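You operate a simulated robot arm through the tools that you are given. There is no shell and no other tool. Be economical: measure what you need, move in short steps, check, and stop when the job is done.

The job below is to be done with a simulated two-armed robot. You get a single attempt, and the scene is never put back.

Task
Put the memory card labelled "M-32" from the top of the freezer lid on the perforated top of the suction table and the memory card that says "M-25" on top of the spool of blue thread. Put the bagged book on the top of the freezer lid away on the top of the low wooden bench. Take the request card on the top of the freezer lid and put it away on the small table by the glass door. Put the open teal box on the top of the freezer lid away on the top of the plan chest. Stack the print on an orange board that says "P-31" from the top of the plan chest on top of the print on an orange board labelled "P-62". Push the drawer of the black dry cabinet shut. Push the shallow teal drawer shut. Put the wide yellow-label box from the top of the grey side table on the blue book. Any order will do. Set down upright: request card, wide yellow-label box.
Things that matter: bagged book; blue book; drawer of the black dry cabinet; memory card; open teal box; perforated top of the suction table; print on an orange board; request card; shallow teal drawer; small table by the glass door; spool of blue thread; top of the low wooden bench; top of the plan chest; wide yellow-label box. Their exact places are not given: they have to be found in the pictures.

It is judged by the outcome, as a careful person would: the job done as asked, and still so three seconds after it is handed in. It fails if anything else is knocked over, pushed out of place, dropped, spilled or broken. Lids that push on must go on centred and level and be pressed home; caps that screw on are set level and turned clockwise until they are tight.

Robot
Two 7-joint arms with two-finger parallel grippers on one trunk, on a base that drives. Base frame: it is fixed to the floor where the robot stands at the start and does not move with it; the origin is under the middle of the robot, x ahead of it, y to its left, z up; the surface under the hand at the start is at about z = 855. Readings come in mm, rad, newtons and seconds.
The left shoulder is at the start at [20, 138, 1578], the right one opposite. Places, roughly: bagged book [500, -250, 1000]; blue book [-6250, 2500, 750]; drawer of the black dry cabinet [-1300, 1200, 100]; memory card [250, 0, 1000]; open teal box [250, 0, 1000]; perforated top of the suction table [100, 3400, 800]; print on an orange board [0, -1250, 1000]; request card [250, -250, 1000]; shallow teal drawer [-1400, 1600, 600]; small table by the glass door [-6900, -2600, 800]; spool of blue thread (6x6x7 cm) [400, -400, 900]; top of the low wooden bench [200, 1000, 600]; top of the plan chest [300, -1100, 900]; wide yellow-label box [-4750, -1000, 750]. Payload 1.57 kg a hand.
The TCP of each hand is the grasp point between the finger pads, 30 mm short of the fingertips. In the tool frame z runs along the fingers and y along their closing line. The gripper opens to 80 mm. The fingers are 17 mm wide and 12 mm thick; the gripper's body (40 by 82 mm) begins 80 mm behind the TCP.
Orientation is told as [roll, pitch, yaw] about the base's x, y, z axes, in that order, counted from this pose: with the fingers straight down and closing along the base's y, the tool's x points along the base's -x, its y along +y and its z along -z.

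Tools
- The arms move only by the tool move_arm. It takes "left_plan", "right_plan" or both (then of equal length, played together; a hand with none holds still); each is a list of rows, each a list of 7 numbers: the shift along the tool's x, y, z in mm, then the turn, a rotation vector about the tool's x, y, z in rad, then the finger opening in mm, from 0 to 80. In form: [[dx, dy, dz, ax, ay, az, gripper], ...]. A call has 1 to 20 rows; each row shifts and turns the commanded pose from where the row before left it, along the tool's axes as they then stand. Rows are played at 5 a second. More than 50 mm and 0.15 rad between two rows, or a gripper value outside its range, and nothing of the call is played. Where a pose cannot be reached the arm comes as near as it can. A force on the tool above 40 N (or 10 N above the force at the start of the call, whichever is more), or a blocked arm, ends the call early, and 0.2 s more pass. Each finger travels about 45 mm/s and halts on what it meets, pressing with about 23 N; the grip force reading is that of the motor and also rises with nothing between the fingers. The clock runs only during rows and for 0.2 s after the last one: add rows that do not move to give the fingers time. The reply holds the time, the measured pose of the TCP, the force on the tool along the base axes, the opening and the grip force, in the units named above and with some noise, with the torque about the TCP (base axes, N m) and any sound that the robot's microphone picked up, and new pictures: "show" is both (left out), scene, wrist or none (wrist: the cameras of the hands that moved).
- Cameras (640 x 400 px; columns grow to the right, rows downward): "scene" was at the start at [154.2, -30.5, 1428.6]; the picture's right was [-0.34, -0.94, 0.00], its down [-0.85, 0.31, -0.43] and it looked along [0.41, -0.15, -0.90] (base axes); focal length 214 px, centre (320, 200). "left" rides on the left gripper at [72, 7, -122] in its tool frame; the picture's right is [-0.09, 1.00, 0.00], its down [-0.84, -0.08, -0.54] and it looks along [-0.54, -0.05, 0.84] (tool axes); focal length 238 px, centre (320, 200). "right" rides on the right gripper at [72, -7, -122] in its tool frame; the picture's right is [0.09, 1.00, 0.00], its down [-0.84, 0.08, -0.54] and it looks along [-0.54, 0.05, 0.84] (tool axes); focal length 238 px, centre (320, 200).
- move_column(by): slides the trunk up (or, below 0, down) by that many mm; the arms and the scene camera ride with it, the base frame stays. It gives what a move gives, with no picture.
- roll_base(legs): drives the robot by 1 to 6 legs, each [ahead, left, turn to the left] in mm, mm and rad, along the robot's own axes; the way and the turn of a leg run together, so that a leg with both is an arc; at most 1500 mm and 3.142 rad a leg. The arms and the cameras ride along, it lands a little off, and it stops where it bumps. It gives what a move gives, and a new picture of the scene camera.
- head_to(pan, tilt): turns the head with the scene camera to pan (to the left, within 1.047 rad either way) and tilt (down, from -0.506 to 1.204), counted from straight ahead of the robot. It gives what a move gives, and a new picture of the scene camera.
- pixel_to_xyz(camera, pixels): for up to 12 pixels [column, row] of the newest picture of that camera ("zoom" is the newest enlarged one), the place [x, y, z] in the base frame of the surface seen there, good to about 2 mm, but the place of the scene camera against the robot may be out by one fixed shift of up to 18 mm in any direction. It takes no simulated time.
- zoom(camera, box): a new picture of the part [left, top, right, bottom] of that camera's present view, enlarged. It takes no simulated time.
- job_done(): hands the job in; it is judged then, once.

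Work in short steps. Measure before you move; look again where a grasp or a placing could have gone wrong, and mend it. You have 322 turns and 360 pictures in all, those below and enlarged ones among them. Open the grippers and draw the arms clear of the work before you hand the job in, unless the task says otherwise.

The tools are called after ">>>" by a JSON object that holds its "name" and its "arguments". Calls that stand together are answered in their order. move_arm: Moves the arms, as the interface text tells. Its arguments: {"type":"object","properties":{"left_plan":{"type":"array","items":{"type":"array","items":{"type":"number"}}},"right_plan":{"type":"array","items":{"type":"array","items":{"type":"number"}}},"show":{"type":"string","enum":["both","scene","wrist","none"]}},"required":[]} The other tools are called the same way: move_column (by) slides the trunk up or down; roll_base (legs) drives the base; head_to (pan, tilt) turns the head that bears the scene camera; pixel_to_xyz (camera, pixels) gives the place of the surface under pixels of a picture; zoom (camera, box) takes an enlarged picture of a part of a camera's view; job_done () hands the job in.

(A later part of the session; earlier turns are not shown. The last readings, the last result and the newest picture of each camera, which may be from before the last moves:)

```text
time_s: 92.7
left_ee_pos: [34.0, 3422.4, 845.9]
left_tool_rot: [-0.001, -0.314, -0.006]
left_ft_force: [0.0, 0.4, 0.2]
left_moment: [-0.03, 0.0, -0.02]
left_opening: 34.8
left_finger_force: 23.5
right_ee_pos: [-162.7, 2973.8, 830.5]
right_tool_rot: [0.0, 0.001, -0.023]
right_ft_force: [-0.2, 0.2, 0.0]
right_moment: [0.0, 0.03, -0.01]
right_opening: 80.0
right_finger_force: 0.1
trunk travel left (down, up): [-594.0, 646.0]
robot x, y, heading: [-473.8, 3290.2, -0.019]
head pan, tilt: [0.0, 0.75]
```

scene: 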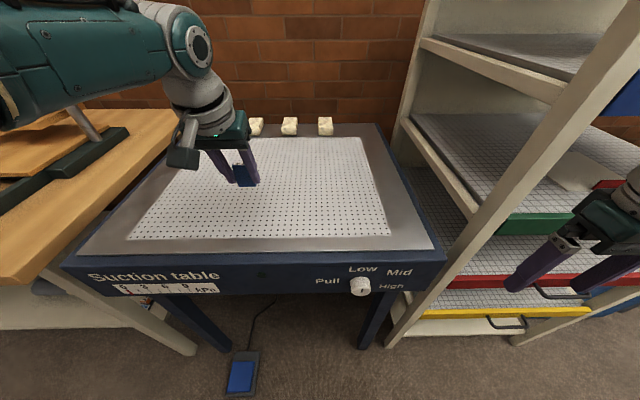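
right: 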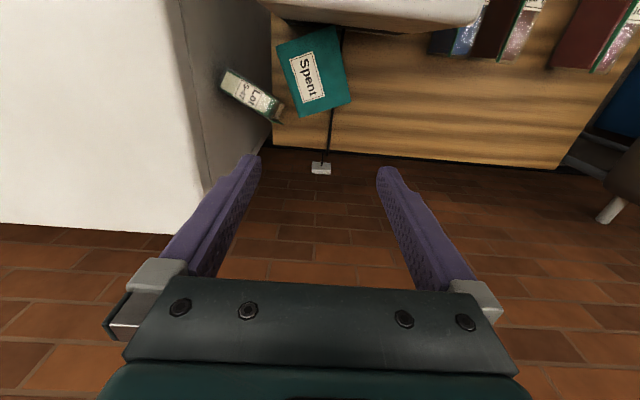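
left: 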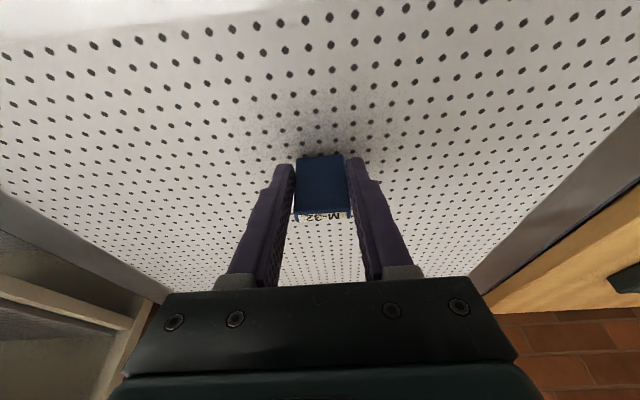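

>>> {"name": "move_arm", "arguments": {"left_plan": [[0.4, 0, 1.2, 0, 0, 0, 25], [0.4, 0, 1.2, 0, 0, 0, 25], [0, 0, 0, 0, 0, 0, 25]], "show": "wrist"}}

>>> {"name": "pixel_to_xyz", "arguments": {"camera": "left", "pixels": [[270, 150], [380, 150], [320, 130], [320, 158], [320, 180], [320, 205]]}}

```text
time_s: 93.5
left_ee_pos: [36.8, 3421.9, 845.5]
left_tool_rot: [-0.003, -0.317, -0.004]
left_ft_force: [-6.8, -1.2, 18.2]
left_moment: [0.02, 0.01, -0.03]
left_opening: 34.7
left_finger_force: 23.0
right_ee_pos: [-161.6, 2974.8, 831.1]
right_tool_rot: [0.001, -0.001, -0.024]
right_ft_force: [0.1, -0.3, -0.1]
right_moment: [0.0, 0.02, 0.0]
right_opening: 80.3
right_finger_force: 0.1
trunk travel left (down, up): [-594.0, 646.0]
robot x, y, heading: [-474.8, 3282.2, -0.02]
head pan, tilt: [0.0, 0.75]
```

left: 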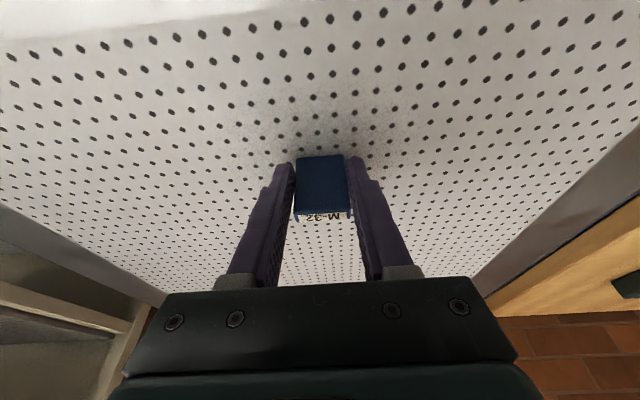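

```text
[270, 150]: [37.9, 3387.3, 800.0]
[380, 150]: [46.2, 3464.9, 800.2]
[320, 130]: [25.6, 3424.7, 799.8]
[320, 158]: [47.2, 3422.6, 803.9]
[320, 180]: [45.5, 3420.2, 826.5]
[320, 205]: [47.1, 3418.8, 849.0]
```

Contact (18 N). Release and retreat.

>>> {"name": "move_arm", "arguments": {"left_plan": [[-0.2, 0, -0.8, 0, 0, 0, 25], [0, 0, 0, 0, 0, 0, 40], [0, 0, 0, 0, 0, 0, 50], [0, 0, 0, 0, 0, 0, 64], [0, 0, 0, 0, 0, 0, 70], [0, 0, 0, 0, 0, 0, 70], [0, 0, -15, 0, 0, 0, 70], [0, 0, -30, 0, 0, 0, 70], [0, 0, -40, 0, 0, 0, 70], [0, 0, -40, 0, 0, 0, 70]], "show": "wrist"}}

```text
time_s: 95.7
left_ee_pos: [-3.5, 3423.0, 963.2]
left_tool_rot: [-0.002, -0.314, -0.003]
left_ft_force: [0.0, 0.3, -1.2]
left_moment: [0.01, 0.01, 0.01]
left_opening: 69.7
left_finger_force: 0.1
right_ee_pos: [-163.6, 2974.4, 830.2]
right_tool_rot: [0.0, 0.0, -0.022]
right_ft_force: [0.2, 0.3, -1.2]
right_moment: [0.02, -0.04, -0.06]
right_opening: 80.0
right_finger_force: 0.1
trunk travel left (down, up): [-594.0, 646.0]
robot x, y, heading: [-472.6, 3288.1, -0.021]
head pan, tilt: [0.0, 0.75]
```

left: 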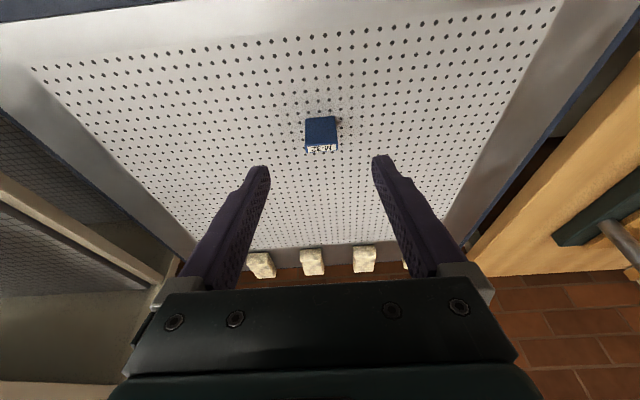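

M-32 stands on the perforated top. Now go toward the drawers: raise column, back off, face −y and drive ahead, then look right.

>>> {"name": "move_column", "arguments": {"by": 250}}

>>> {"name": "roll_base", "arguments": {"legs": [[-130, 0, 0], [0, 0, -1.55], [1300, 0, 0]]}}

>>> {"name": "head_to", "arguments": {"pan": -0.9, "tilt": 0.6}}

```text
time_s: 98.2
left_ee_pos: [-3.9, 3421.9, 1211.4]
left_tool_rot: [0.0, -0.312, -0.004]
left_ft_force: [-0.2, -0.3, 0.5]
left_moment: [0.0, 0.02, -0.05]
left_opening: 69.9
left_finger_force: 0.1
right_ee_pos: [-162.9, 2973.8, 1078.6]
right_tool_rot: [0.0, 0.0, -0.023]
right_ft_force: [-0.1, -0.4, -0.2]
right_moment: [0.0, -0.03, -0.02]
right_opening: 80.4
right_finger_force: 0.0
trunk travel left (down, up): [-844.0, 396.0]
robot x, y, heading: [-472.9, 3284.1, -0.021]
head pan, tilt: [0.0, 0.75]
```

```text
time_s: 109.5
left_ee_pos: [-445.6, 1515.2, 1212.2]
left_tool_rot: [-0.002, -0.313, -1.549]
left_ft_force: [0.2, 0.5, -0.1]
left_moment: [-0.02, -0.01, 0.01]
left_opening: 69.9
left_finger_force: 0.2
right_ee_pos: [-897.5, 1662.4, 1080.2]
right_tool_rot: [0.001, 0.0, -1.567]
right_ft_force: [-0.4, -0.8, 0.6]
right_moment: [-0.02, -0.01, 0.03]
right_opening: 80.1
right_finger_force: 0.0
trunk travel left (down, up): [-844.0, 396.0]
robot x, y, heading: [-597.1, 1977.7, -1.569]
head pan, tilt: [0.0, 0.75]
```

scene: 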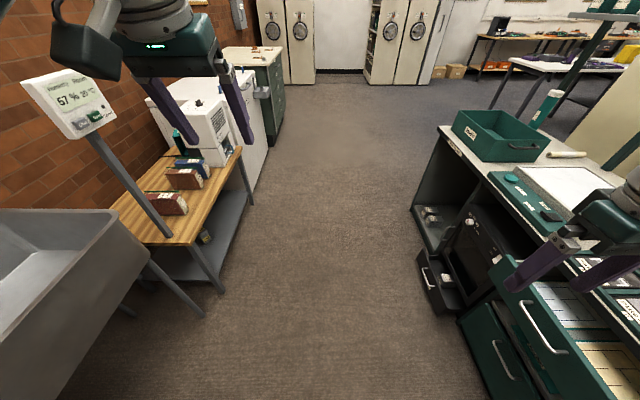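

```text
time_s: 110.7
left_ee_pos: [-444.6, 1514.0, 1211.5]
left_tool_rot: [0.0, -0.312, -1.549]
left_ft_force: [-0.6, 1.4, -1.3]
left_moment: [0.01, 0.0, 0.01]
left_opening: 69.9
left_finger_force: 0.0
right_ee_pos: [-897.9, 1661.8, 1078.6]
right_tool_rot: [0.0, 0.0, -1.567]
right_ft_force: [0.0, -0.1, -0.3]
right_moment: [0.03, 0.0, 0.0]
right_opening: 79.8
right_finger_force: 0.2
trunk travel left (down, up): [-844.0, 396.0]
robot x, y, heading: [-594.9, 1982.5, -1.567]
head pan, tilt: [-0.901, 0.6]
```

scene: 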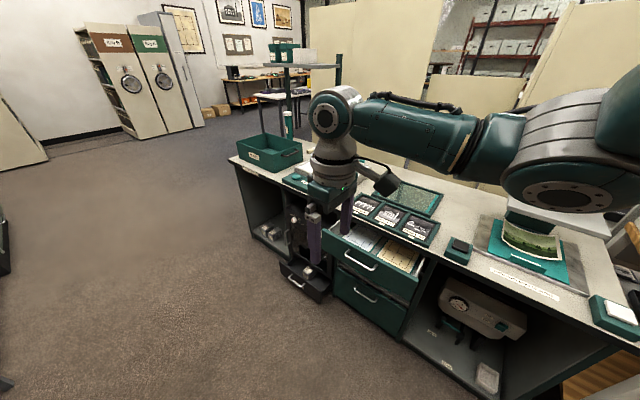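

Measure the drawers: upper teal drawer front at (352,262), lower teal (360,300), black drawer (300,290).

>>> {"name": "zoom", "arguments": {"camera": "scene", "box": [230, 190, 470, 350]}}

>>> {"name": "pixel_to_xyz", "arguments": {"camera": "scene", "pixels": [[322, 237], [408, 302], [362, 268], [360, 293], [333, 270], [405, 330], [280, 268], [322, 296], [300, 285], [240, 175], [400, 348], [425, 265]]}}

```text
2.50 times, centred on (350, 270) of scene
```

zoom: 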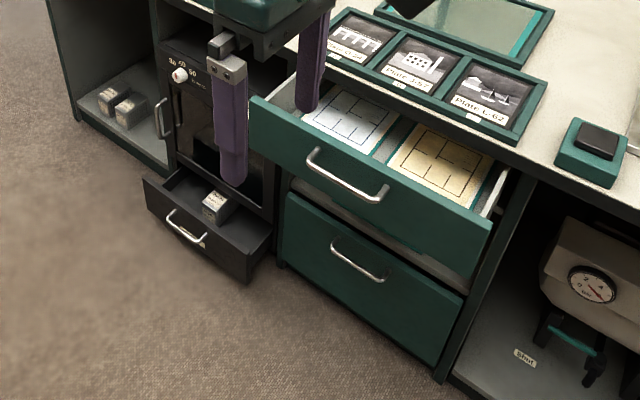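

```text
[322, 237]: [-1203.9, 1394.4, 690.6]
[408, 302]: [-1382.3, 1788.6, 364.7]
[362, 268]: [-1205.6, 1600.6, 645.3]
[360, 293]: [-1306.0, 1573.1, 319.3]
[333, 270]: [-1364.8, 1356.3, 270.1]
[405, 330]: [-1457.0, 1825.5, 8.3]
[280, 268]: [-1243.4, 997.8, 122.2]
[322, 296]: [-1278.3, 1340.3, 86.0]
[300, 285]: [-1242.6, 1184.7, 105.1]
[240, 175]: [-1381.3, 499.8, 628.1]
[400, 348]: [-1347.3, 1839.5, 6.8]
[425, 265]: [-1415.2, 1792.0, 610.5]
```

Upper teal drawer front at x≈-1204 (handle nearer), y 1394–1800, z 600–690. I'll face −x at (−915,1480) and push its handle with the right hand. First retract the left hand a bit and drive.

>>> {"name": "move_arm", "arguments": {"left_plan": [[45, 0, 0, 0, 0.1, 0, 40], [45, 0, 0, 0, 0.1, 0, 20], [45, 0, 0, 0, 0.1, 0, 10], [30, 0, 30, 0, 0, 0, 5]], "right_plan": [[0, 20, 0, 0, 0, 0, 50], [0, 20, 20, 0, 0, 0, 30], [0, 20, 20, 0, 0, 0, 10], [0, 20, 20, 0, 0, 0, 0]], "show": "none"}}

>>> {"name": "roll_base", "arguments": {"legs": [[500, 0, 0], [0, 0, -1.57], [300, 0, 0]]}}

>>> {"name": "head_to", "arguments": {"pan": -0.2, "tilt": 1.1}}

```text
time_s: 111.7
left_ee_pos: [-448.2, 1676.1, 1151.5]
left_tool_rot: [0.0, -0.011, -1.548]
left_ft_force: [-0.8, -0.2, -0.7]
left_moment: [0.0, -0.02, 0.02]
left_opening: 5.0
left_finger_force: 0.1
right_ee_pos: [-816.6, 1662.9, 1020.1]
right_tool_rot: [0.0, 0.002, -1.567]
right_ft_force: [-0.7, 0.0, 0.1]
right_moment: [0.04, 0.02, 0.01]
right_opening: 0.0
right_finger_force: 0.9
trunk travel left (down, up): [-844.0, 396.0]
robot x, y, heading: [-594.7, 1979.3, -1.563]
head pan, tilt: [-0.901, 0.6]
```

```text
time_s: 120.0
left_ee_pos: [-1188.1, 1320.4, 1151.7]
left_tool_rot: [0.001, -0.014, -3.104]
left_ft_force: [0.3, -0.6, -0.7]
left_moment: [-0.02, 0.02, 0.02]
left_opening: 4.9
left_finger_force: 0.1
right_ee_pos: [-1209.1, 1686.8, 1020.2]
right_tool_rot: [0.002, 0.002, -3.121]
right_ft_force: [-0.1, -0.1, 0.9]
right_moment: [0.0, 0.03, -0.01]
right_opening: 0.0
right_finger_force: 21.2
trunk travel left (down, up): [-844.0, 396.0]
robot x, y, heading: [-886.0, 1470.5, -3.116]
head pan, tilt: [-0.901, 0.6]
```

scene: 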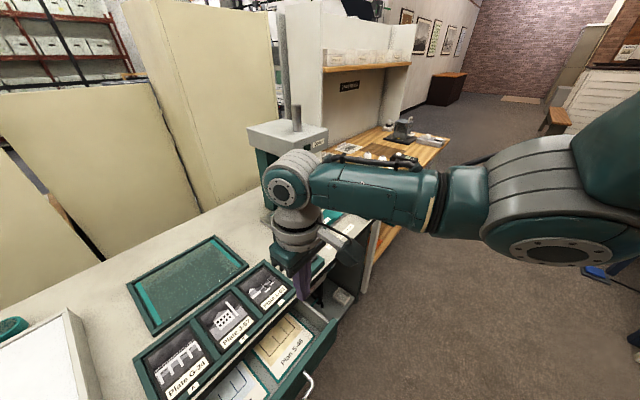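

```text
time_s: 121.1
left_ee_pos: [-1188.5, 1320.3, 1151.8]
left_tool_rot: [0.001, -0.014, -3.103]
left_ft_force: [-0.2, -1.0, 0.0]
left_moment: [0.01, 0.0, 0.01]
left_opening: 4.9
left_finger_force: 0.0
right_ee_pos: [-1208.5, 1688.3, 1019.8]
right_tool_rot: [0.001, 0.0, -3.119]
right_ft_force: [0.3, 0.0, -0.1]
right_moment: [0.0, 0.01, -0.04]
right_opening: 0.0
right_finger_force: 20.8
trunk travel left (down, up): [-844.0, 396.0]
robot x, y, heading: [-886.3, 1467.1, -3.119]
head pan, tilt: [-0.201, 1.1]
```

scene: 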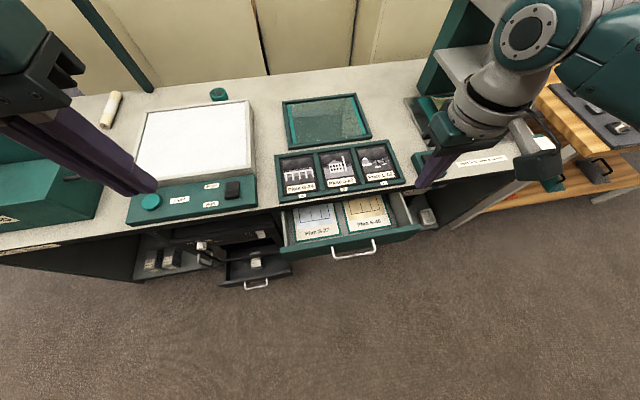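

Clear view of both drawers. Measure handle and edges.

>>> {"name": "pixel_to_xyz", "arguments": {"camera": "scene", "pixels": [[353, 252], [335, 255], [373, 244], [350, 240], [285, 250], [418, 232], [300, 205], [258, 282], [225, 283], [290, 272], [255, 262], [278, 192]]}}

>>> {"name": "zoom", "arguments": {"camera": "scene", "box": [190, 170, 450, 300]}}

```text
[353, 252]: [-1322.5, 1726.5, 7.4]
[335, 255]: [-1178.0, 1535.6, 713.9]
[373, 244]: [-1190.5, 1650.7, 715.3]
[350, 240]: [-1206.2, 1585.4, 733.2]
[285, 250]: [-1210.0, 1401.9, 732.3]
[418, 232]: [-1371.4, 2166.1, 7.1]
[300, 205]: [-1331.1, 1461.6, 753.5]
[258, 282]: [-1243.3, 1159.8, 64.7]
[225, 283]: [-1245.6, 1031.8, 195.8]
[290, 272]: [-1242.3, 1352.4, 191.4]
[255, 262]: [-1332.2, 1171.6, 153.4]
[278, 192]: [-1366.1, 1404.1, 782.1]
```

```text
2.46 times, centred on (320, 235) of scene
```

zoom: 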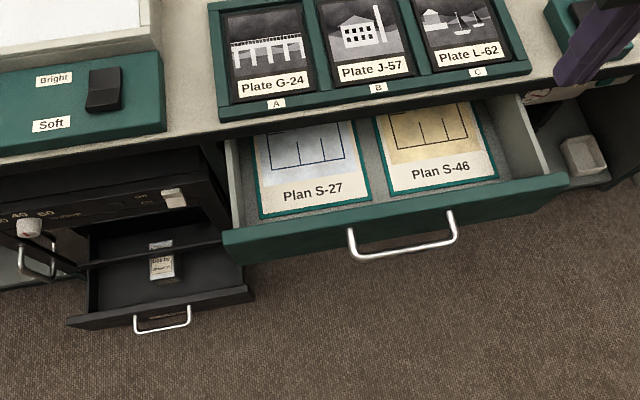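

Move the right hand back 68, left to y≈1590 with slight forward tilt, then lower the column.

>>> {"name": "move_arm", "arguments": {"right_plan": [[23, 33, 0, 0, -0.1, 0, 0], [23, 33, 0, 0, -0.1, 0, 0], [23, 33, 0, 0, -0.05, 0, 0]], "show": "none"}}

>>> {"name": "move_column", "arguments": {"by": -310}}

>>> {"name": "move_arm", "arguments": {"right_plan": [[0, 0, 0, 0, 0, 0, 0]], "show": "both"}}

```text
time_s: 121.9
left_ee_pos: [-1187.8, 1321.2, 1152.4]
left_tool_rot: [0.0, -0.015, -3.102]
left_ft_force: [-0.7, 0.2, -0.4]
left_moment: [0.01, -0.02, 0.01]
left_opening: 5.0
left_finger_force: 0.1
right_ee_pos: [-1137.6, 1589.6, 1013.6]
right_tool_rot: [0.002, -0.252, -3.122]
right_ft_force: [0.1, 0.3, 0.5]
right_moment: [0.0, 0.0, 0.04]
right_opening: 0.0
right_finger_force: 20.6
trunk travel left (down, up): [-844.0, 396.0]
robot x, y, heading: [-891.2, 1471.4, -3.119]
head pan, tilt: [-0.201, 1.1]
```

```text
time_s: 125.0
left_ee_pos: [-1188.1, 1320.6, 841.1]
left_tool_rot: [0.0, -0.015, -3.103]
left_ft_force: [0.2, -0.1, 0.2]
left_moment: [0.0, -0.04, -0.02]
left_opening: 5.1
left_finger_force: 0.0
right_ee_pos: [-1138.1, 1590.9, 704.2]
right_tool_rot: [0.0, -0.251, -3.12]
right_ft_force: [-0.1, -0.7, 0.4]
right_moment: [0.01, -0.02, 0.04]
right_opening: 0.0
right_finger_force: 21.3
trunk travel left (down, up): [-534.0, 706.0]
robot x, y, heading: [-888.0, 1472.4, -3.122]
head pan, tilt: [-0.201, 1.1]
```

```text
time_s: 125.4
left_ee_pos: [-1189.2, 1321.5, 841.9]
left_tool_rot: [0.002, -0.014, -3.103]
left_ft_force: [0.5, 0.0, -0.9]
left_moment: [-0.01, -0.02, 0.04]
left_opening: 5.2
left_finger_force: 0.2
right_ee_pos: [-1137.4, 1591.1, 701.5]
right_tool_rot: [0.001, -0.249, -3.121]
right_ft_force: [0.2, 0.9, -1.0]
right_moment: [0.0, -0.04, -0.02]
right_opening: 0.0
right_finger_force: 21.4
trunk travel left (down, up): [-534.0, 706.0]
robot x, y, heading: [-886.1, 1466.4, -3.117]
head pan, tilt: [-0.201, 1.1]
```

scene: 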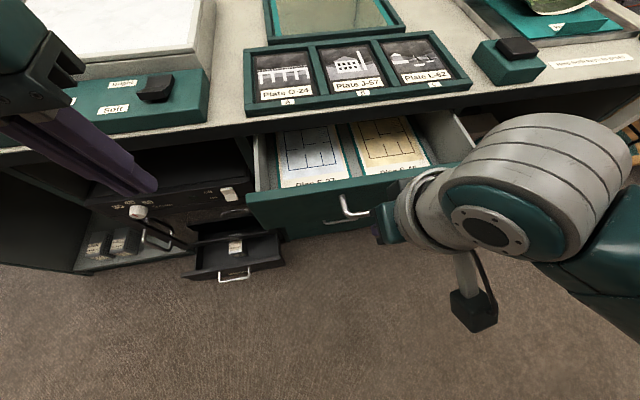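
right: 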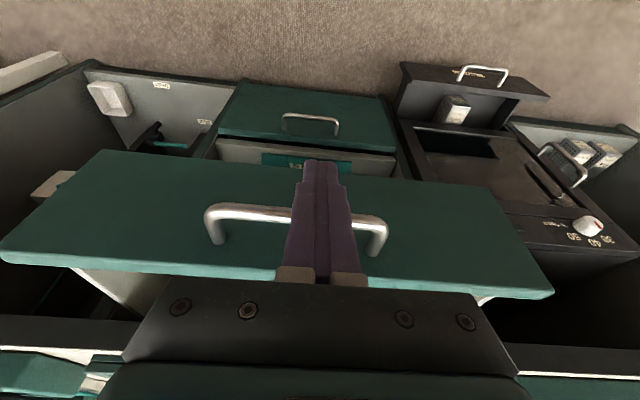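

Finger is centred on the handle. Push forward.

>>> {"name": "move_arm", "arguments": {"right_plan": [[-19, 0, 5, 0, 0, 0, 0], [-19, 0, 5, 0, 0, 0, 0], [-19, 0, 5, 0, 0, 0, 0], [-19, 0, 5, 0, 0, 0, 0], [-19, 0, 5, 0, 0, 0, 0], [-19, 0, 5, 0, 0, 0, 0], [-19, 0, 5, 0, 0, 0, 0]], "show": "wrist"}}

```text
time_s: 127.0
left_ee_pos: [-1189.2, 1320.3, 842.9]
left_tool_rot: [0.0, -0.015, -3.105]
left_ft_force: [0.0, -0.3, -0.1]
left_moment: [-0.02, -0.03, -0.01]
left_opening: 5.0
left_finger_force: 0.1
right_ee_pos: [-1277.1, 1587.5, 702.8]
right_tool_rot: [-0.001, -0.25, -3.121]
right_ft_force: [-0.6, 0.5, 0.0]
right_moment: [-0.06, -0.01, 0.01]
right_opening: 0.2
right_finger_force: 21.7
trunk travel left (down, up): [-534.0, 706.0]
robot x, y, heading: [-887.1, 1471.7, -3.118]
head pan, tilt: [-0.201, 1.1]
```

right: 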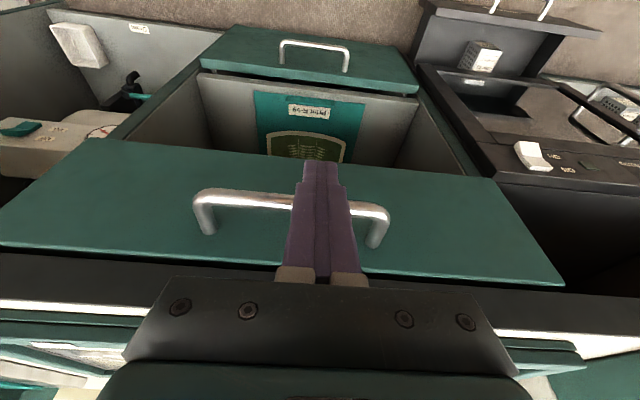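

Drawer moves smoothly. Continue until it stops.

>>> {"name": "move_arm", "arguments": {"right_plan": [[-14, 0, 3.6, 0, 0, 0, 0], [-14, 0, 3.6, 0, 0, 0, 0], [-14, 0, 3.6, 0, 0, 0, 0], [-14, 0, 3.6, 0, 0, 0, 0], [-10, 0, 2.5, 0, 0, 0, 0]], "show": "wrist"}}

```text
time_s: 127.7
left_ee_pos: [-1182.3, 1322.0, 840.1]
left_tool_rot: [-0.001, -0.009, -3.103]
left_ft_force: [0.9, 0.0, -0.5]
left_moment: [0.0, 0.06, 0.02]
left_opening: 5.2
left_finger_force: 0.0
right_ee_pos: [-1293.2, 1586.7, 696.2]
right_tool_rot: [-0.003, -0.213, -3.122]
right_ft_force: [24.6, 1.1, 15.6]
right_moment: [0.15, 0.32, -0.16]
right_opening: 0.0
right_finger_force: 22.0
trunk travel left (down, up): [-534.0, 706.0]
robot x, y, heading: [-886.0, 1472.4, -3.12]
head pan, tilt: [-0.201, 1.1]
stopped in row 3 (right hand): the force on the tool passed its limit at 76 N (the readings are from after the stop); the commanded pose is now the measured one
```

right: 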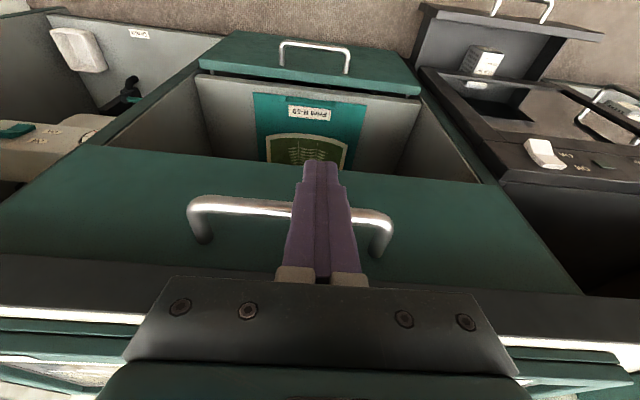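

Stopped by force; check whether the face is flush with the carcass.

>>> {"name": "pixel_to_xyz", "arguments": {"camera": "right", "pixels": [[100, 250], [100, 180], [100, 275], [100, 310], [500, 280], [540, 200], [420, 150], [60, 320], [220, 205], [500, 200]]}}

>>> {"name": "head_to", "arguments": {"pan": -0.3, "tilt": 1.15}}

```text
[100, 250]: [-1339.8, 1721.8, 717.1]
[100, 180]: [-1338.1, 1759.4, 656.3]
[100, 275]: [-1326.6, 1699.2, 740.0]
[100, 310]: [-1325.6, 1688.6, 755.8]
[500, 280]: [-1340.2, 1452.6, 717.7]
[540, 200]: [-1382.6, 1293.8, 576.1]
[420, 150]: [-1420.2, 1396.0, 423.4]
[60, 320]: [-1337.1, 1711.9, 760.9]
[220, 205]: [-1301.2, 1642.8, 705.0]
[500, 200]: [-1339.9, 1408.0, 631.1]
```

```text
time_s: 128.4
left_ee_pos: [-1181.2, 1320.7, 839.8]
left_tool_rot: [0.001, -0.007, -3.104]
left_ft_force: [0.5, -0.6, 0.2]
left_moment: [0.01, 0.02, 0.0]
left_opening: 5.1
left_finger_force: 0.0
right_ee_pos: [-1293.5, 1588.3, 695.3]
right_tool_rot: [-0.004, -0.215, -3.122]
right_ft_force: [31.0, 0.0, 12.9]
right_moment: [0.01, 0.39, -0.16]
right_opening: 0.0
right_finger_force: 21.6
trunk travel left (down, up): [-534.0, 706.0]
robot x, y, heading: [-888.8, 1471.2, -3.117]
head pan, tilt: [-0.3, 1.15]
```

scene: 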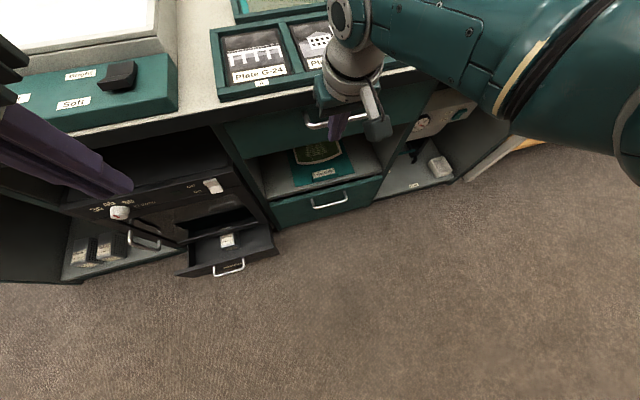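

Face at x≈−1340 just under the counter overhang; it seems home. Retreat the right hand and verify.

>>> {"name": "move_arm", "arguments": {"right_plan": [[45, 0, -5, 0, 0, 0, 0], [45, 0, -5, 0, 0, 0, 0], [45, 0, -10, 0, 0, 0, 0]], "show": "wrist"}}

>>> {"name": "pixel_to_xyz", "arguments": {"camera": "right", "pixels": [[20, 190], [100, 190], [320, 190], [500, 190], [560, 190], [450, 150], [170, 150], [440, 100]]}}

```text
time_s: 129.2
left_ee_pos: [-1186.6, 1320.0, 842.6]
left_tool_rot: [0.001, -0.01, -3.104]
left_ft_force: [-0.3, -0.1, -0.7]
left_moment: [0.01, 0.01, -0.01]
left_opening: 4.8
left_finger_force: 0.0
right_ee_pos: [-1165.3, 1588.5, 687.1]
right_tool_rot: [-0.002, -0.229, -3.123]
right_ft_force: [-0.4, 0.5, 1.0]
right_moment: [-0.03, 0.05, 0.01]
right_opening: 0.0
right_finger_force: 21.6
trunk travel left (down, up): [-534.0, 706.0]
robot x, y, heading: [-886.4, 1470.4, -3.119]
head pan, tilt: [-0.3, 1.15]
```

right: 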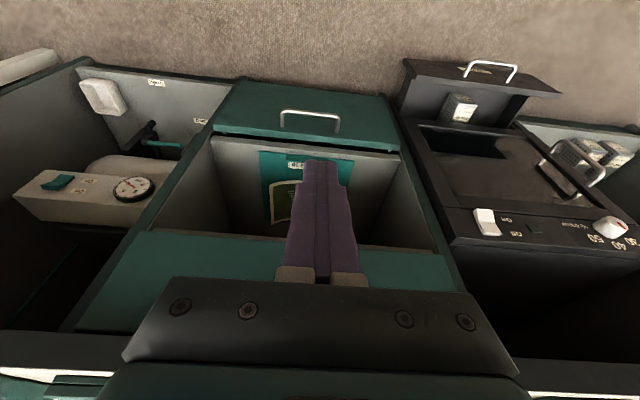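

```text
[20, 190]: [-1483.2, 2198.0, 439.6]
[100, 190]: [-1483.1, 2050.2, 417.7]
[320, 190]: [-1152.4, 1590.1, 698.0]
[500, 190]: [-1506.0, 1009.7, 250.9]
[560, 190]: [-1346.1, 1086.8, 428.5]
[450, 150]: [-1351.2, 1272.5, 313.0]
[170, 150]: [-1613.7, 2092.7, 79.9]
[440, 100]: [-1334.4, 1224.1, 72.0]
```

>>> {"name": "pixel_to_xyz", "arguments": {"camera": "right", "pixels": [[428, 200], [440, 230], [455, 265], [420, 170], [180, 190], [140, 235], [200, 160], [400, 265], [150, 270]]}}

>>> {"name": "zoom", "arguments": {"camera": "right", "box": [60, 60, 500, 335]}}

```text
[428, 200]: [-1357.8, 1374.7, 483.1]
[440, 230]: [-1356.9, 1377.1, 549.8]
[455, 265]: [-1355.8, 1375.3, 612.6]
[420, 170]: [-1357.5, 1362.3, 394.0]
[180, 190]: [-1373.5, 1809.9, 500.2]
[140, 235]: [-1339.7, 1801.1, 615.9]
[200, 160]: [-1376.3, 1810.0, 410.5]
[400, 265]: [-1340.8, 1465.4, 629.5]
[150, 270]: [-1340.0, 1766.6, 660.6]
```

```text
1.45 times, centred on (280, 198) of right
```

zoom: 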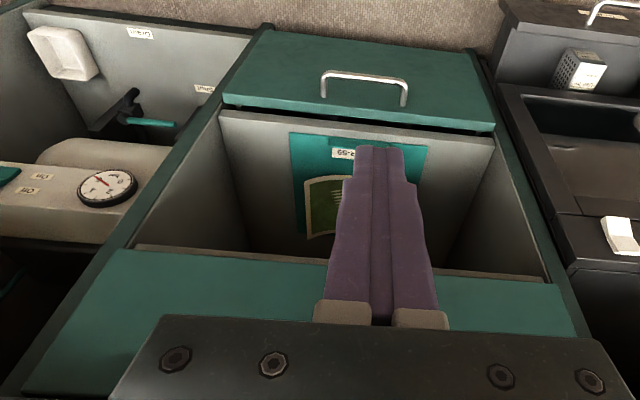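

>>> {"name": "pixel_to_xyz", "arguments": {"camera": "right", "pixels": [[310, 105], [250, 105], [370, 120], [300, 140], [308, 128], [240, 145]]}}

```text
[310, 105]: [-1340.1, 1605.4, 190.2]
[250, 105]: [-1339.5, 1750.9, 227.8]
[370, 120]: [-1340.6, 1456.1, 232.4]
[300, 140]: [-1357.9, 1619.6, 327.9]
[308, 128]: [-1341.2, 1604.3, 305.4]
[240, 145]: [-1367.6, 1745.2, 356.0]
```

Lower drawer face also at −1340, so the upper one is shut. Now shift left 400 to face the black drawer and lower the column.

>>> {"name": "roll_base", "arguments": {"legs": [[0, 400, 0]]}}

>>> {"name": "move_column", "arguments": {"by": -400}}

>>> {"name": "move_arm", "arguments": {"right_plan": [[0, 0, 0, 0, 0, 0, 0]], "show": "both"}}

```text
time_s: 131.7
left_ee_pos: [-1178.0, 925.1, 841.9]
left_tool_rot: [0.001, -0.013, -3.105]
left_ft_force: [-0.4, 0.5, 0.6]
left_moment: [0.02, 0.01, -0.01]
left_opening: 5.0
left_finger_force: 0.0
right_ee_pos: [-1158.0, 1193.2, 687.4]
right_tool_rot: [-0.003, -0.23, -3.123]
right_ft_force: [0.5, -0.6, -0.4]
right_moment: [0.01, -0.03, -0.02]
right_opening: 0.0
right_finger_force: 20.8
trunk travel left (down, up): [-534.0, 706.0]
robot x, y, heading: [-877.2, 1073.6, -3.122]
head pan, tilt: [-0.3, 1.15]
```

scene: 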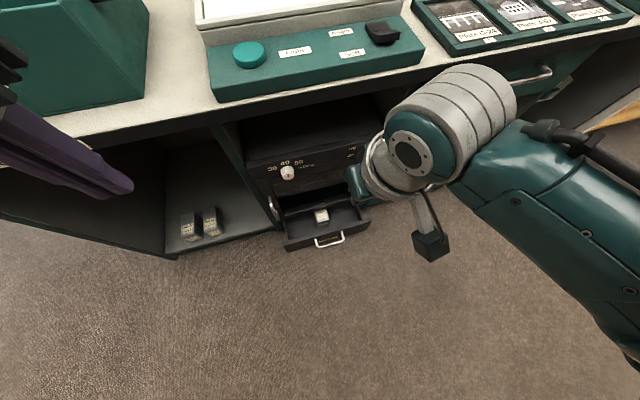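

```text
time_s: 135.5
left_ee_pos: [-1179.9, 924.4, 441.6]
left_tool_rot: [-0.001, -0.015, -3.107]
left_ft_force: [0.1, -0.4, 0.2]
left_moment: [0.01, -0.01, -0.01]
left_opening: 4.9
left_finger_force: 0.0
right_ee_pos: [-1158.3, 1193.2, 286.5]
right_tool_rot: [-0.002, -0.23, -3.123]
right_ft_force: [0.1, 0.7, 0.4]
right_moment: [-0.01, -0.01, 0.04]
right_opening: 0.0
right_finger_force: 21.0
trunk travel left (down, up): [-134.0, 1106.0]
robot x, y, heading: [-883.7, 1075.3, -3.121]
head pan, tilt: [-0.3, 1.15]
```

```text
time_s: 135.9
left_ee_pos: [-1179.4, 924.9, 441.6]
left_tool_rot: [-0.001, -0.014, -3.105]
left_ft_force: [-0.2, 0.1, 0.2]
left_moment: [0.04, 0.01, -0.02]
left_opening: 5.0
left_finger_force: 0.0
right_ee_pos: [-1157.7, 1192.8, 287.6]
right_tool_rot: [-0.001, -0.229, -3.123]
right_ft_force: [-0.1, -0.3, -0.3]
right_moment: [0.01, 0.0, -0.04]
right_opening: 0.0
right_finger_force: 21.4
trunk travel left (down, up): [-134.0, 1106.0]
robot x, y, heading: [-875.7, 1075.7, -3.117]
head pan, tilt: [-0.3, 1.15]
```

scene: 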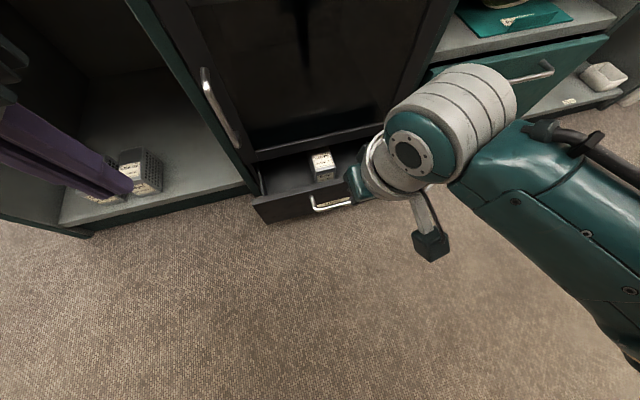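
right: 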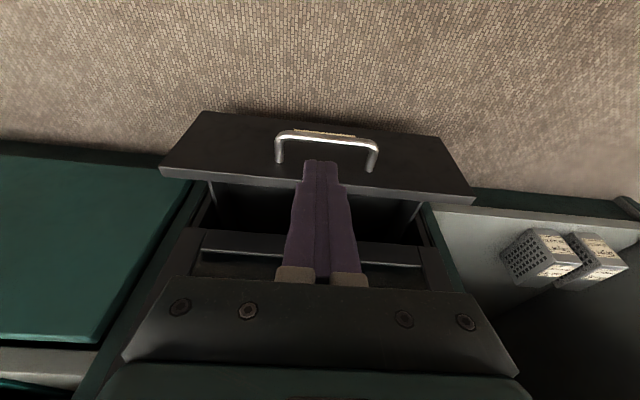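

>>> {"name": "pixel_to_xyz", "arguments": {"camera": "right", "pixels": [[325, 135], [280, 148], [370, 160], [240, 150], [320, 160], [430, 160], [210, 120], [165, 170], [470, 200], [320, 185], [440, 240], [250, 122]]}}

```text
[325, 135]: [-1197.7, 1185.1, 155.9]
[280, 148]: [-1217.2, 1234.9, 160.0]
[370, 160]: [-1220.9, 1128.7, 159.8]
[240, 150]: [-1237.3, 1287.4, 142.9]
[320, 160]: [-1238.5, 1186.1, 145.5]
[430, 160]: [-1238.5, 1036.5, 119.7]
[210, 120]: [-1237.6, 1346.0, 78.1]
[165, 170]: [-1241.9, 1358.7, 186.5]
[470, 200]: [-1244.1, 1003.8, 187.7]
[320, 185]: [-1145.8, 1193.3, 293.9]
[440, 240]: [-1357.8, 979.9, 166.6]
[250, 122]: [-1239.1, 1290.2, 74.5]
```

Handle bar at (−1197, 1181, ~156). Lower 122 with the column and push.

>>> {"name": "move_column", "arguments": {"by": -122}}

>>> {"name": "move_arm", "arguments": {"right_plan": [[-12, 10, 3, 0, 0, 0, 0], [-19, 0, 4.5, 0, 0, 0, 0], [-19, 0, 4.5, 0, 0, 0, 0], [-19, 0, 4.5, 0, 0, 0, 0], [-19, 0, 4.5, 0, 0, 0, 0], [-14, 0, 3.5, 0, 0, 0, 0]], "show": "wrist"}}

```text
time_s: 137.4
left_ee_pos: [-1178.8, 925.1, 321.0]
left_tool_rot: [0.001, -0.014, -3.105]
left_ft_force: [-0.8, 0.4, -0.3]
left_moment: [-0.01, 0.01, 0.01]
left_opening: 4.7
left_finger_force: 0.1
right_ee_pos: [-1157.5, 1194.1, 164.9]
right_tool_rot: [-0.001, -0.227, -3.122]
right_ft_force: [0.0, 0.3, -0.4]
right_moment: [0.01, 0.0, -0.02]
right_opening: 0.1
right_finger_force: 20.9
trunk travel left (down, up): [-12.0, 1228.0]
robot x, y, heading: [-876.5, 1077.6, -3.123]
head pan, tilt: [-0.3, 1.15]
```

```text
time_s: 138.8
left_ee_pos: [-1179.6, 925.5, 320.9]
left_tool_rot: [-0.001, -0.015, -3.103]
left_ft_force: [0.5, -0.2, 0.1]
left_moment: [0.01, 0.02, -0.01]
left_opening: 5.0
left_finger_force: 0.0
right_ee_pos: [-1262.5, 1181.0, 164.2]
right_tool_rot: [-0.002, -0.231, -3.123]
right_ft_force: [0.1, -0.1, -0.7]
right_moment: [0.02, -0.01, 0.0]
right_opening: 0.1
right_finger_force: 20.6
trunk travel left (down, up): [-12.0, 1228.0]
robot x, y, heading: [-877.6, 1078.3, -3.12]
head pan, tilt: [-0.3, 1.15]
```

right: 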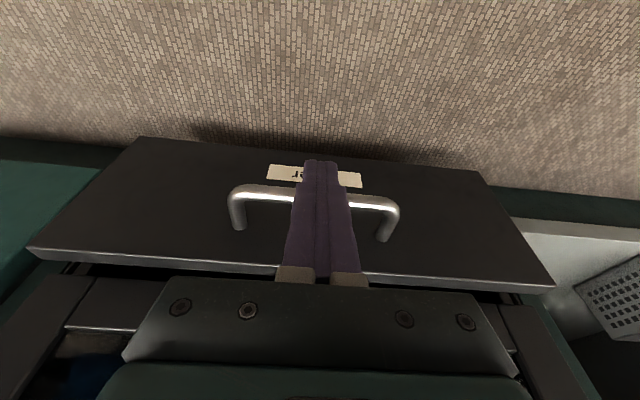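

Moving in nicely; continue until it stops.

>>> {"name": "move_arm", "arguments": {"right_plan": [[-12, 0, 2.8, 0, 0, 0, 0], [-12, 0, 2.8, 0, 0, 0, 0], [-12, 0, 2.8, 0, 0, 0, 0], [-12, 0, 2.8, 0, 0, 0, 0], [-10, 0, 2.5, 0, 0, 0, 0]], "show": "wrist"}}

>>> {"name": "pixel_to_xyz", "arguments": {"camera": "right", "pixels": [[150, 200], [450, 200], [60, 320], [70, 270], [560, 330], [150, 300]]}}

```text
time_s: 140.0
left_ee_pos: [-1162.4, 923.2, 316.9]
left_tool_rot: [0.0, -0.004, -3.105]
left_ft_force: [-0.2, -0.4, 0.6]
left_moment: [0.04, -0.01, 0.05]
left_opening: 5.0
left_finger_force: 0.1
right_ee_pos: [-1290.9, 1181.6, 158.0]
right_tool_rot: [0.0, -0.197, -3.125]
right_ft_force: [25.9, -2.2, -17.5]
right_moment: [-0.03, -0.29, -0.03]
right_opening: 0.0
right_finger_force: 21.5
right hand out of reach, approached as far as the arm can: row 5
trunk travel left (down, up): [-12.0, 1228.0]
robot x, y, heading: [-880.4, 1076.3, -3.12]
head pan, tilt: [-0.3, 1.15]
```

right: 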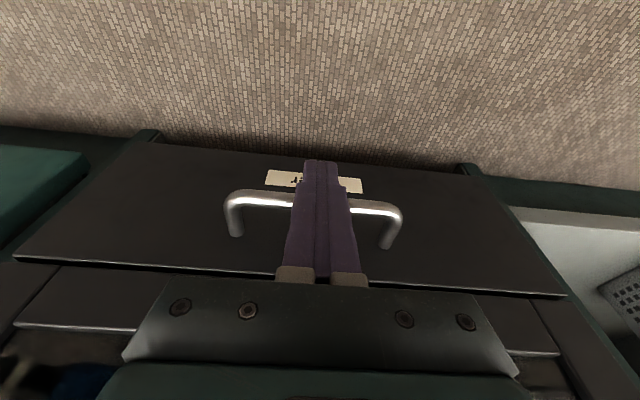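

```text
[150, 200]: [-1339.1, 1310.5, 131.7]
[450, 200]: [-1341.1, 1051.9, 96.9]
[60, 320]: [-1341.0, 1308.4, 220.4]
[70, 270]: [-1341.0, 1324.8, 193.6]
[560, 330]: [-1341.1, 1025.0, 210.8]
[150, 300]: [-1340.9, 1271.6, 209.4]
```

Drawer face is flush with the cabinet front (−1340 vs −1341). Retreat, raise, back off, turn around toward the bench.

>>> {"name": "move_arm", "arguments": {"right_plan": [[40, 0, -6, 0, 0.05, 0, 0], [40, 0, -6, 0, 0.05, 0, 0], [40, 0, -6, 0, 0.05, 0, 0]], "show": "none"}}

>>> {"name": "move_column", "arguments": {"by": 800}}

>>> {"name": "roll_base", "arguments": {"legs": [[-350, 0, 0], [0, 0, 3.12]]}}

>>> {"name": "head_to", "arguments": {"pan": -0.5, "tilt": 0.6}}

```text
time_s: 140.8
left_ee_pos: [-1176.2, 924.1, 318.9]
left_tool_rot: [0.0, -0.01, -3.105]
left_ft_force: [0.0, 0.0, -0.1]
left_moment: [-0.01, -0.03, 0.0]
left_opening: 5.0
left_finger_force: 0.1
right_ee_pos: [-1192.5, 1184.4, 164.0]
right_tool_rot: [-0.001, -0.076, -3.122]
right_ft_force: [-0.9, 0.9, -1.2]
right_moment: [-0.01, 0.04, -0.02]
right_opening: 0.3
right_finger_force: 21.4
trunk travel left (down, up): [-12.0, 1228.0]
robot x, y, heading: [-876.1, 1078.4, -3.117]
head pan, tilt: [-0.3, 1.15]
```

```text
refused: 800 is not a number from -400 to 400
```

```text
time_s: 150.3
left_ee_pos: [-219.6, 1223.8, 321.1]
left_tool_rot: [0.001, -0.014, 0.009]
left_ft_force: [-0.1, 0.3, -1.0]
left_moment: [-0.01, 0.01, -0.01]
left_opening: 4.8
left_finger_force: 0.0
right_ee_pos: [-210.3, 966.1, 165.2]
right_tool_rot: [-0.002, -0.081, -0.011]
right_ft_force: [0.3, -0.2, 0.5]
right_moment: [0.02, -0.02, 0.0]
right_opening: 0.0
right_finger_force: 21.3
trunk travel left (down, up): [-12.0, 1228.0]
robot x, y, heading: [-524.1, 1084.2, -0.008]
head pan, tilt: [-0.3, 1.15]
```

scene: 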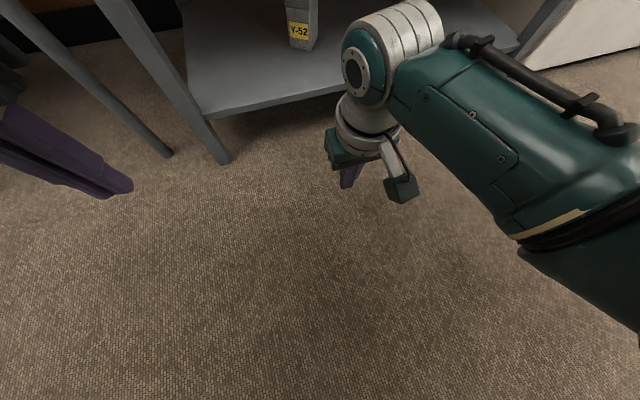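

```text
time_s: 151.3
left_ee_pos: [-221.1, 1225.4, 320.4]
left_tool_rot: [-0.001, -0.013, 0.009]
left_ft_force: [-0.6, -0.3, -0.1]
left_moment: [0.01, 0.0, 0.03]
left_opening: 4.9
left_finger_force: 0.0
right_ee_pos: [-210.3, 964.5, 163.2]
right_tool_rot: [-0.001, -0.079, -0.01]
right_ft_force: [-0.6, -1.2, -0.3]
right_moment: [-0.03, -0.01, 0.01]
right_opening: 0.1
right_finger_force: 21.0
trunk travel left (down, up): [-12.0, 1228.0]
robot x, y, heading: [-528.9, 1084.5, -0.013]
head pan, tilt: [-0.499, 0.6]
```

scene: 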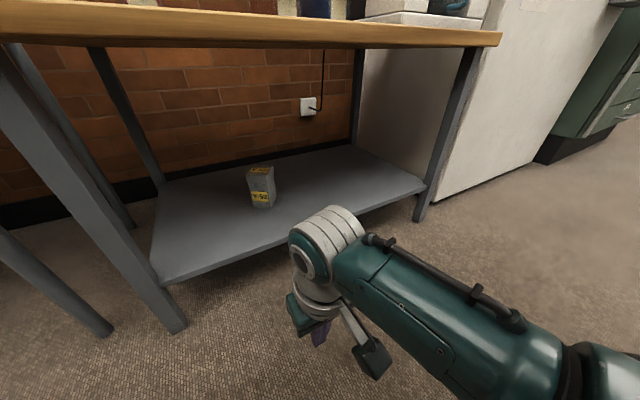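

Column steps are limited to 400. Raise twice.

>>> {"name": "move_column", "arguments": {"by": 400}}

>>> {"name": "move_column", "arguments": {"by": 350}}

>>> {"name": "head_to", "arguments": {"pan": -0.6, "tilt": 0.7}}

```text
time_s: 155.2
left_ee_pos: [-220.5, 1225.1, 719.9]
left_tool_rot: [0.0, -0.013, 0.009]
left_ft_force: [0.1, 0.2, -0.4]
left_moment: [0.03, 0.0, -0.01]
left_opening: 5.2
left_finger_force: 0.1
right_ee_pos: [-210.3, 965.0, 564.5]
right_tool_rot: [-0.002, -0.08, -0.011]
right_ft_force: [1.2, -0.4, -0.3]
right_moment: [-0.01, 0.01, 0.03]
right_opening: 0.0
right_finger_force: 21.1
trunk travel left (down, up): [-412.0, 828.0]
robot x, y, heading: [-524.5, 1085.9, -0.008]
head pan, tilt: [-0.499, 0.6]
```

```text
time_s: 158.6
left_ee_pos: [-220.9, 1224.8, 1070.2]
left_tool_rot: [0.0, -0.014, 0.008]
left_ft_force: [0.6, 0.2, 0.9]
left_moment: [0.0, 0.0, 0.03]
left_opening: 4.7
left_finger_force: 0.0
right_ee_pos: [-211.3, 963.5, 914.2]
right_tool_rot: [-0.001, -0.081, -0.009]
right_ft_force: [0.2, -0.5, -0.2]
right_moment: [-0.01, 0.0, 0.02]
right_opening: 0.0
right_finger_force: 21.1
trunk travel left (down, up): [-762.0, 478.0]
robot x, y, heading: [-525.9, 1085.0, -0.004]
head pan, tilt: [-0.499, 0.6]
```

```text
time_s: 159.2
left_ee_pos: [-220.0, 1224.7, 1069.6]
left_tool_rot: [0.0, -0.013, 0.01]
left_ft_force: [0.1, -0.4, -0.5]
left_moment: [-0.01, -0.01, -0.01]
left_opening: 5.3
left_finger_force: 0.1
right_ee_pos: [-211.3, 964.8, 914.8]
right_tool_rot: [-0.001, -0.081, -0.012]
right_ft_force: [-0.4, 0.8, 0.1]
right_moment: [0.0, 0.01, 0.0]
right_opening: 0.0
right_finger_force: 21.5
trunk travel left (down, up): [-762.0, 478.0]
robot x, y, heading: [-523.8, 1083.4, -0.01]
head pan, tilt: [-0.6, 0.7]
```

scene: 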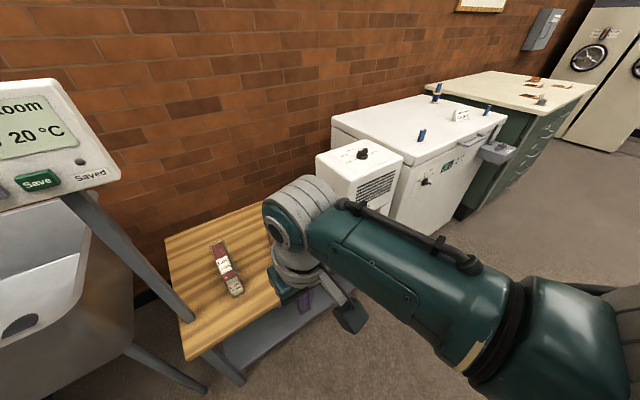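

Display stand is at the left; shift right 255 first, then ahead 430.

>>> {"name": "roll_base", "arguments": {"legs": [[0, -255, 0], [430, 0, 0]]}}

>>> {"name": "head_to", "arguments": {"pan": -0.6, "tilt": 0.9}}

```text
time_s: 163.0
left_ee_pos: [152.7, 971.1, 1069.7]
left_tool_rot: [0.001, -0.013, 0.02]
left_ft_force: [0.2, 0.0, 0.0]
left_moment: [0.02, 0.01, -0.04]
left_opening: 5.3
left_finger_force: 0.1
right_ee_pos: [159.9, 709.8, 912.4]
right_tool_rot: [-0.001, -0.068, 0.001]
right_ft_force: [0.1, -0.6, 0.3]
right_moment: [-0.01, 0.01, -0.02]
right_opening: 0.1
right_finger_force: 21.2
trunk travel left (down, up): [-762.0, 478.0]
robot x, y, heading: [-148.3, 826.5, 0.006]
head pan, tilt: [-0.6, 0.7]
stopped in leg 2: the robot was blocked; the commanded pose is now the measured one
```

scene: 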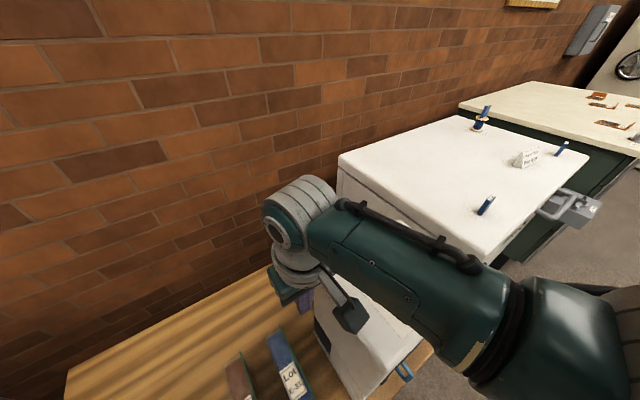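

```text
time_s: 163.8
left_ee_pos: [150.8, 972.2, 1069.8]
left_tool_rot: [0.002, -0.006, 0.019]
left_ft_force: [-0.7, -0.6, 0.0]
left_moment: [0.0, 0.02, -0.01]
left_opening: 4.8
left_finger_force: 0.0
right_ee_pos: [158.2, 709.1, 911.1]
right_tool_rot: [-0.001, -0.067, -0.002]
right_ft_force: [1.5, 0.2, -0.4]
right_moment: [0.01, 0.03, -0.02]
right_opening: 0.0
right_finger_force: 21.7
trunk travel left (down, up): [-762.0, 478.0]
robot x, y, heading: [-147.7, 823.9, -0.002]
head pan, tilt: [-0.6, 0.901]
```

scene: 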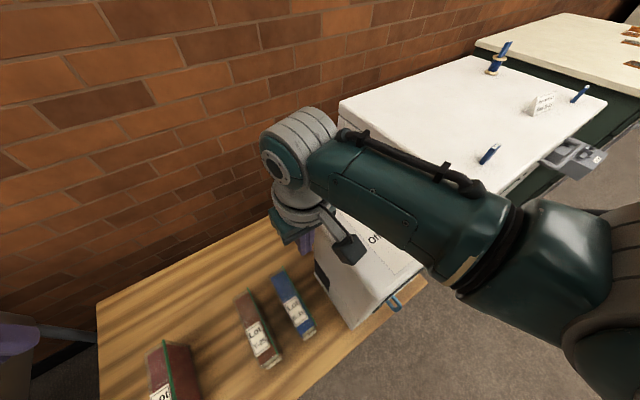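

Blocked, likely my right arm against the machine. Back off 60 and check the machine.

>>> {"name": "roll_base", "arguments": {"legs": [[-60, 0, 0]]}}

>>> {"name": "move_column", "arguments": {"by": 150}}

>>> {"name": "head_to", "arguments": {"pan": -0.6, "tilt": 1.0}}

```text
time_s: 164.7
left_ee_pos: [102.8, 970.7, 1071.4]
left_tool_rot: [0.002, -0.017, 0.018]
left_ft_force: [0.6, -0.3, 0.2]
left_moment: [0.01, 0.02, 0.02]
left_opening: 5.1
left_finger_force: 0.0
right_ee_pos: [113.8, 710.0, 914.5]
right_tool_rot: [-0.001, -0.079, -0.001]
right_ft_force: [0.7, 0.0, -0.4]
right_moment: [0.01, 0.0, -0.04]
right_opening: 0.0
right_finger_force: 21.4
trunk travel left (down, up): [-762.0, 478.0]
robot x, y, heading: [-202.9, 827.0, -0.0]
head pan, tilt: [-0.6, 0.901]
```

scene: 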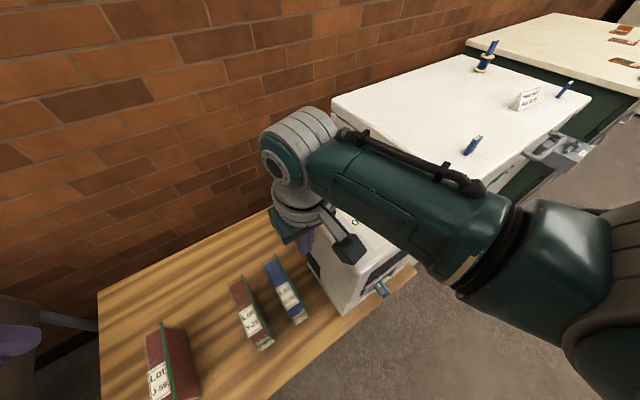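

```text
time_s: 166.5
left_ee_pos: [102.0, 972.3, 1220.4]
left_tool_rot: [0.001, -0.019, 0.018]
left_ft_force: [0.2, 0.0, -0.2]
left_moment: [-0.01, 0.01, 0.0]
left_opening: 4.7
left_finger_force: 0.1
right_ee_pos: [113.4, 710.1, 1064.3]
right_tool_rot: [-0.003, -0.078, -0.001]
right_ft_force: [0.0, 0.1, 0.2]
right_moment: [-0.01, 0.0, 0.02]
right_opening: 0.0
right_finger_force: 21.2
trunk travel left (down, up): [-912.0, 328.0]
robot x, y, heading: [-198.5, 825.5, 0.0]
head pan, tilt: [-0.6, 0.901]
```

```text
time_s: 167.2
left_ee_pos: [102.4, 970.5, 1222.2]
left_tool_rot: [0.001, -0.017, 0.018]
left_ft_force: [-0.3, 0.1, 0.0]
left_moment: [0.02, -0.03, 0.0]
left_opening: 5.2
left_finger_force: 0.0
right_ee_pos: [114.0, 709.2, 1064.0]
right_tool_rot: [-0.002, -0.077, -0.001]
right_ft_force: [0.3, -0.8, -0.7]
right_moment: [0.01, 0.05, 0.0]
right_opening: 0.1
right_finger_force: 21.3
trunk travel left (down, up): [-912.0, 328.0]
robot x, y, heading: [-199.4, 825.8, 0.004]
head pan, tilt: [-0.6, 1.0]
```

scene: 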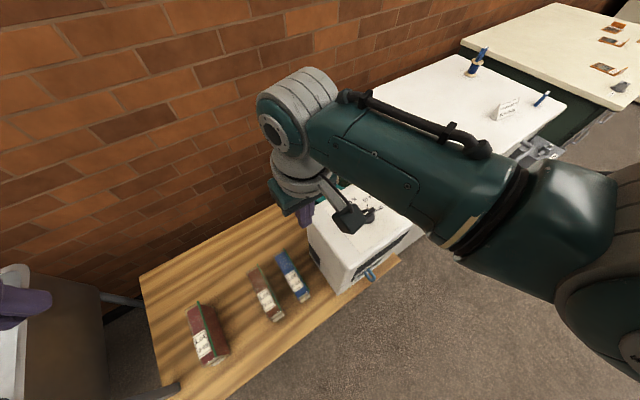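

Check the machine's corner coordinates against before ((197,655) far-left edge).

>>> {"name": "zoom", "arguments": {"camera": "scene", "box": [220, 180, 460, 330]}}

>>> {"name": "pixel_to_xyz", "arguments": {"camera": "scene", "pixels": [[308, 228], [347, 262], [345, 290], [310, 250], [370, 273], [395, 262], [270, 270], [295, 255], [205, 340], [330, 210]]}}

```text
2.67 times, centred on (340, 255) of scene
```

zoom: 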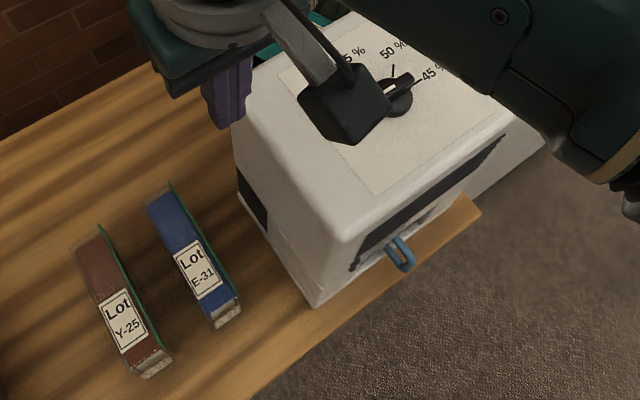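

```text
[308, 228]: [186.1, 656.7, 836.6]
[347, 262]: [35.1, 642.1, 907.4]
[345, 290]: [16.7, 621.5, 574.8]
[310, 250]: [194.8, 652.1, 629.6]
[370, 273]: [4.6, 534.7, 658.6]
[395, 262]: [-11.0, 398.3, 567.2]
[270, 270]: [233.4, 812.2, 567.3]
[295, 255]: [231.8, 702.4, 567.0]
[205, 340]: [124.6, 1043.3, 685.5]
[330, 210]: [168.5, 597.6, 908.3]
```

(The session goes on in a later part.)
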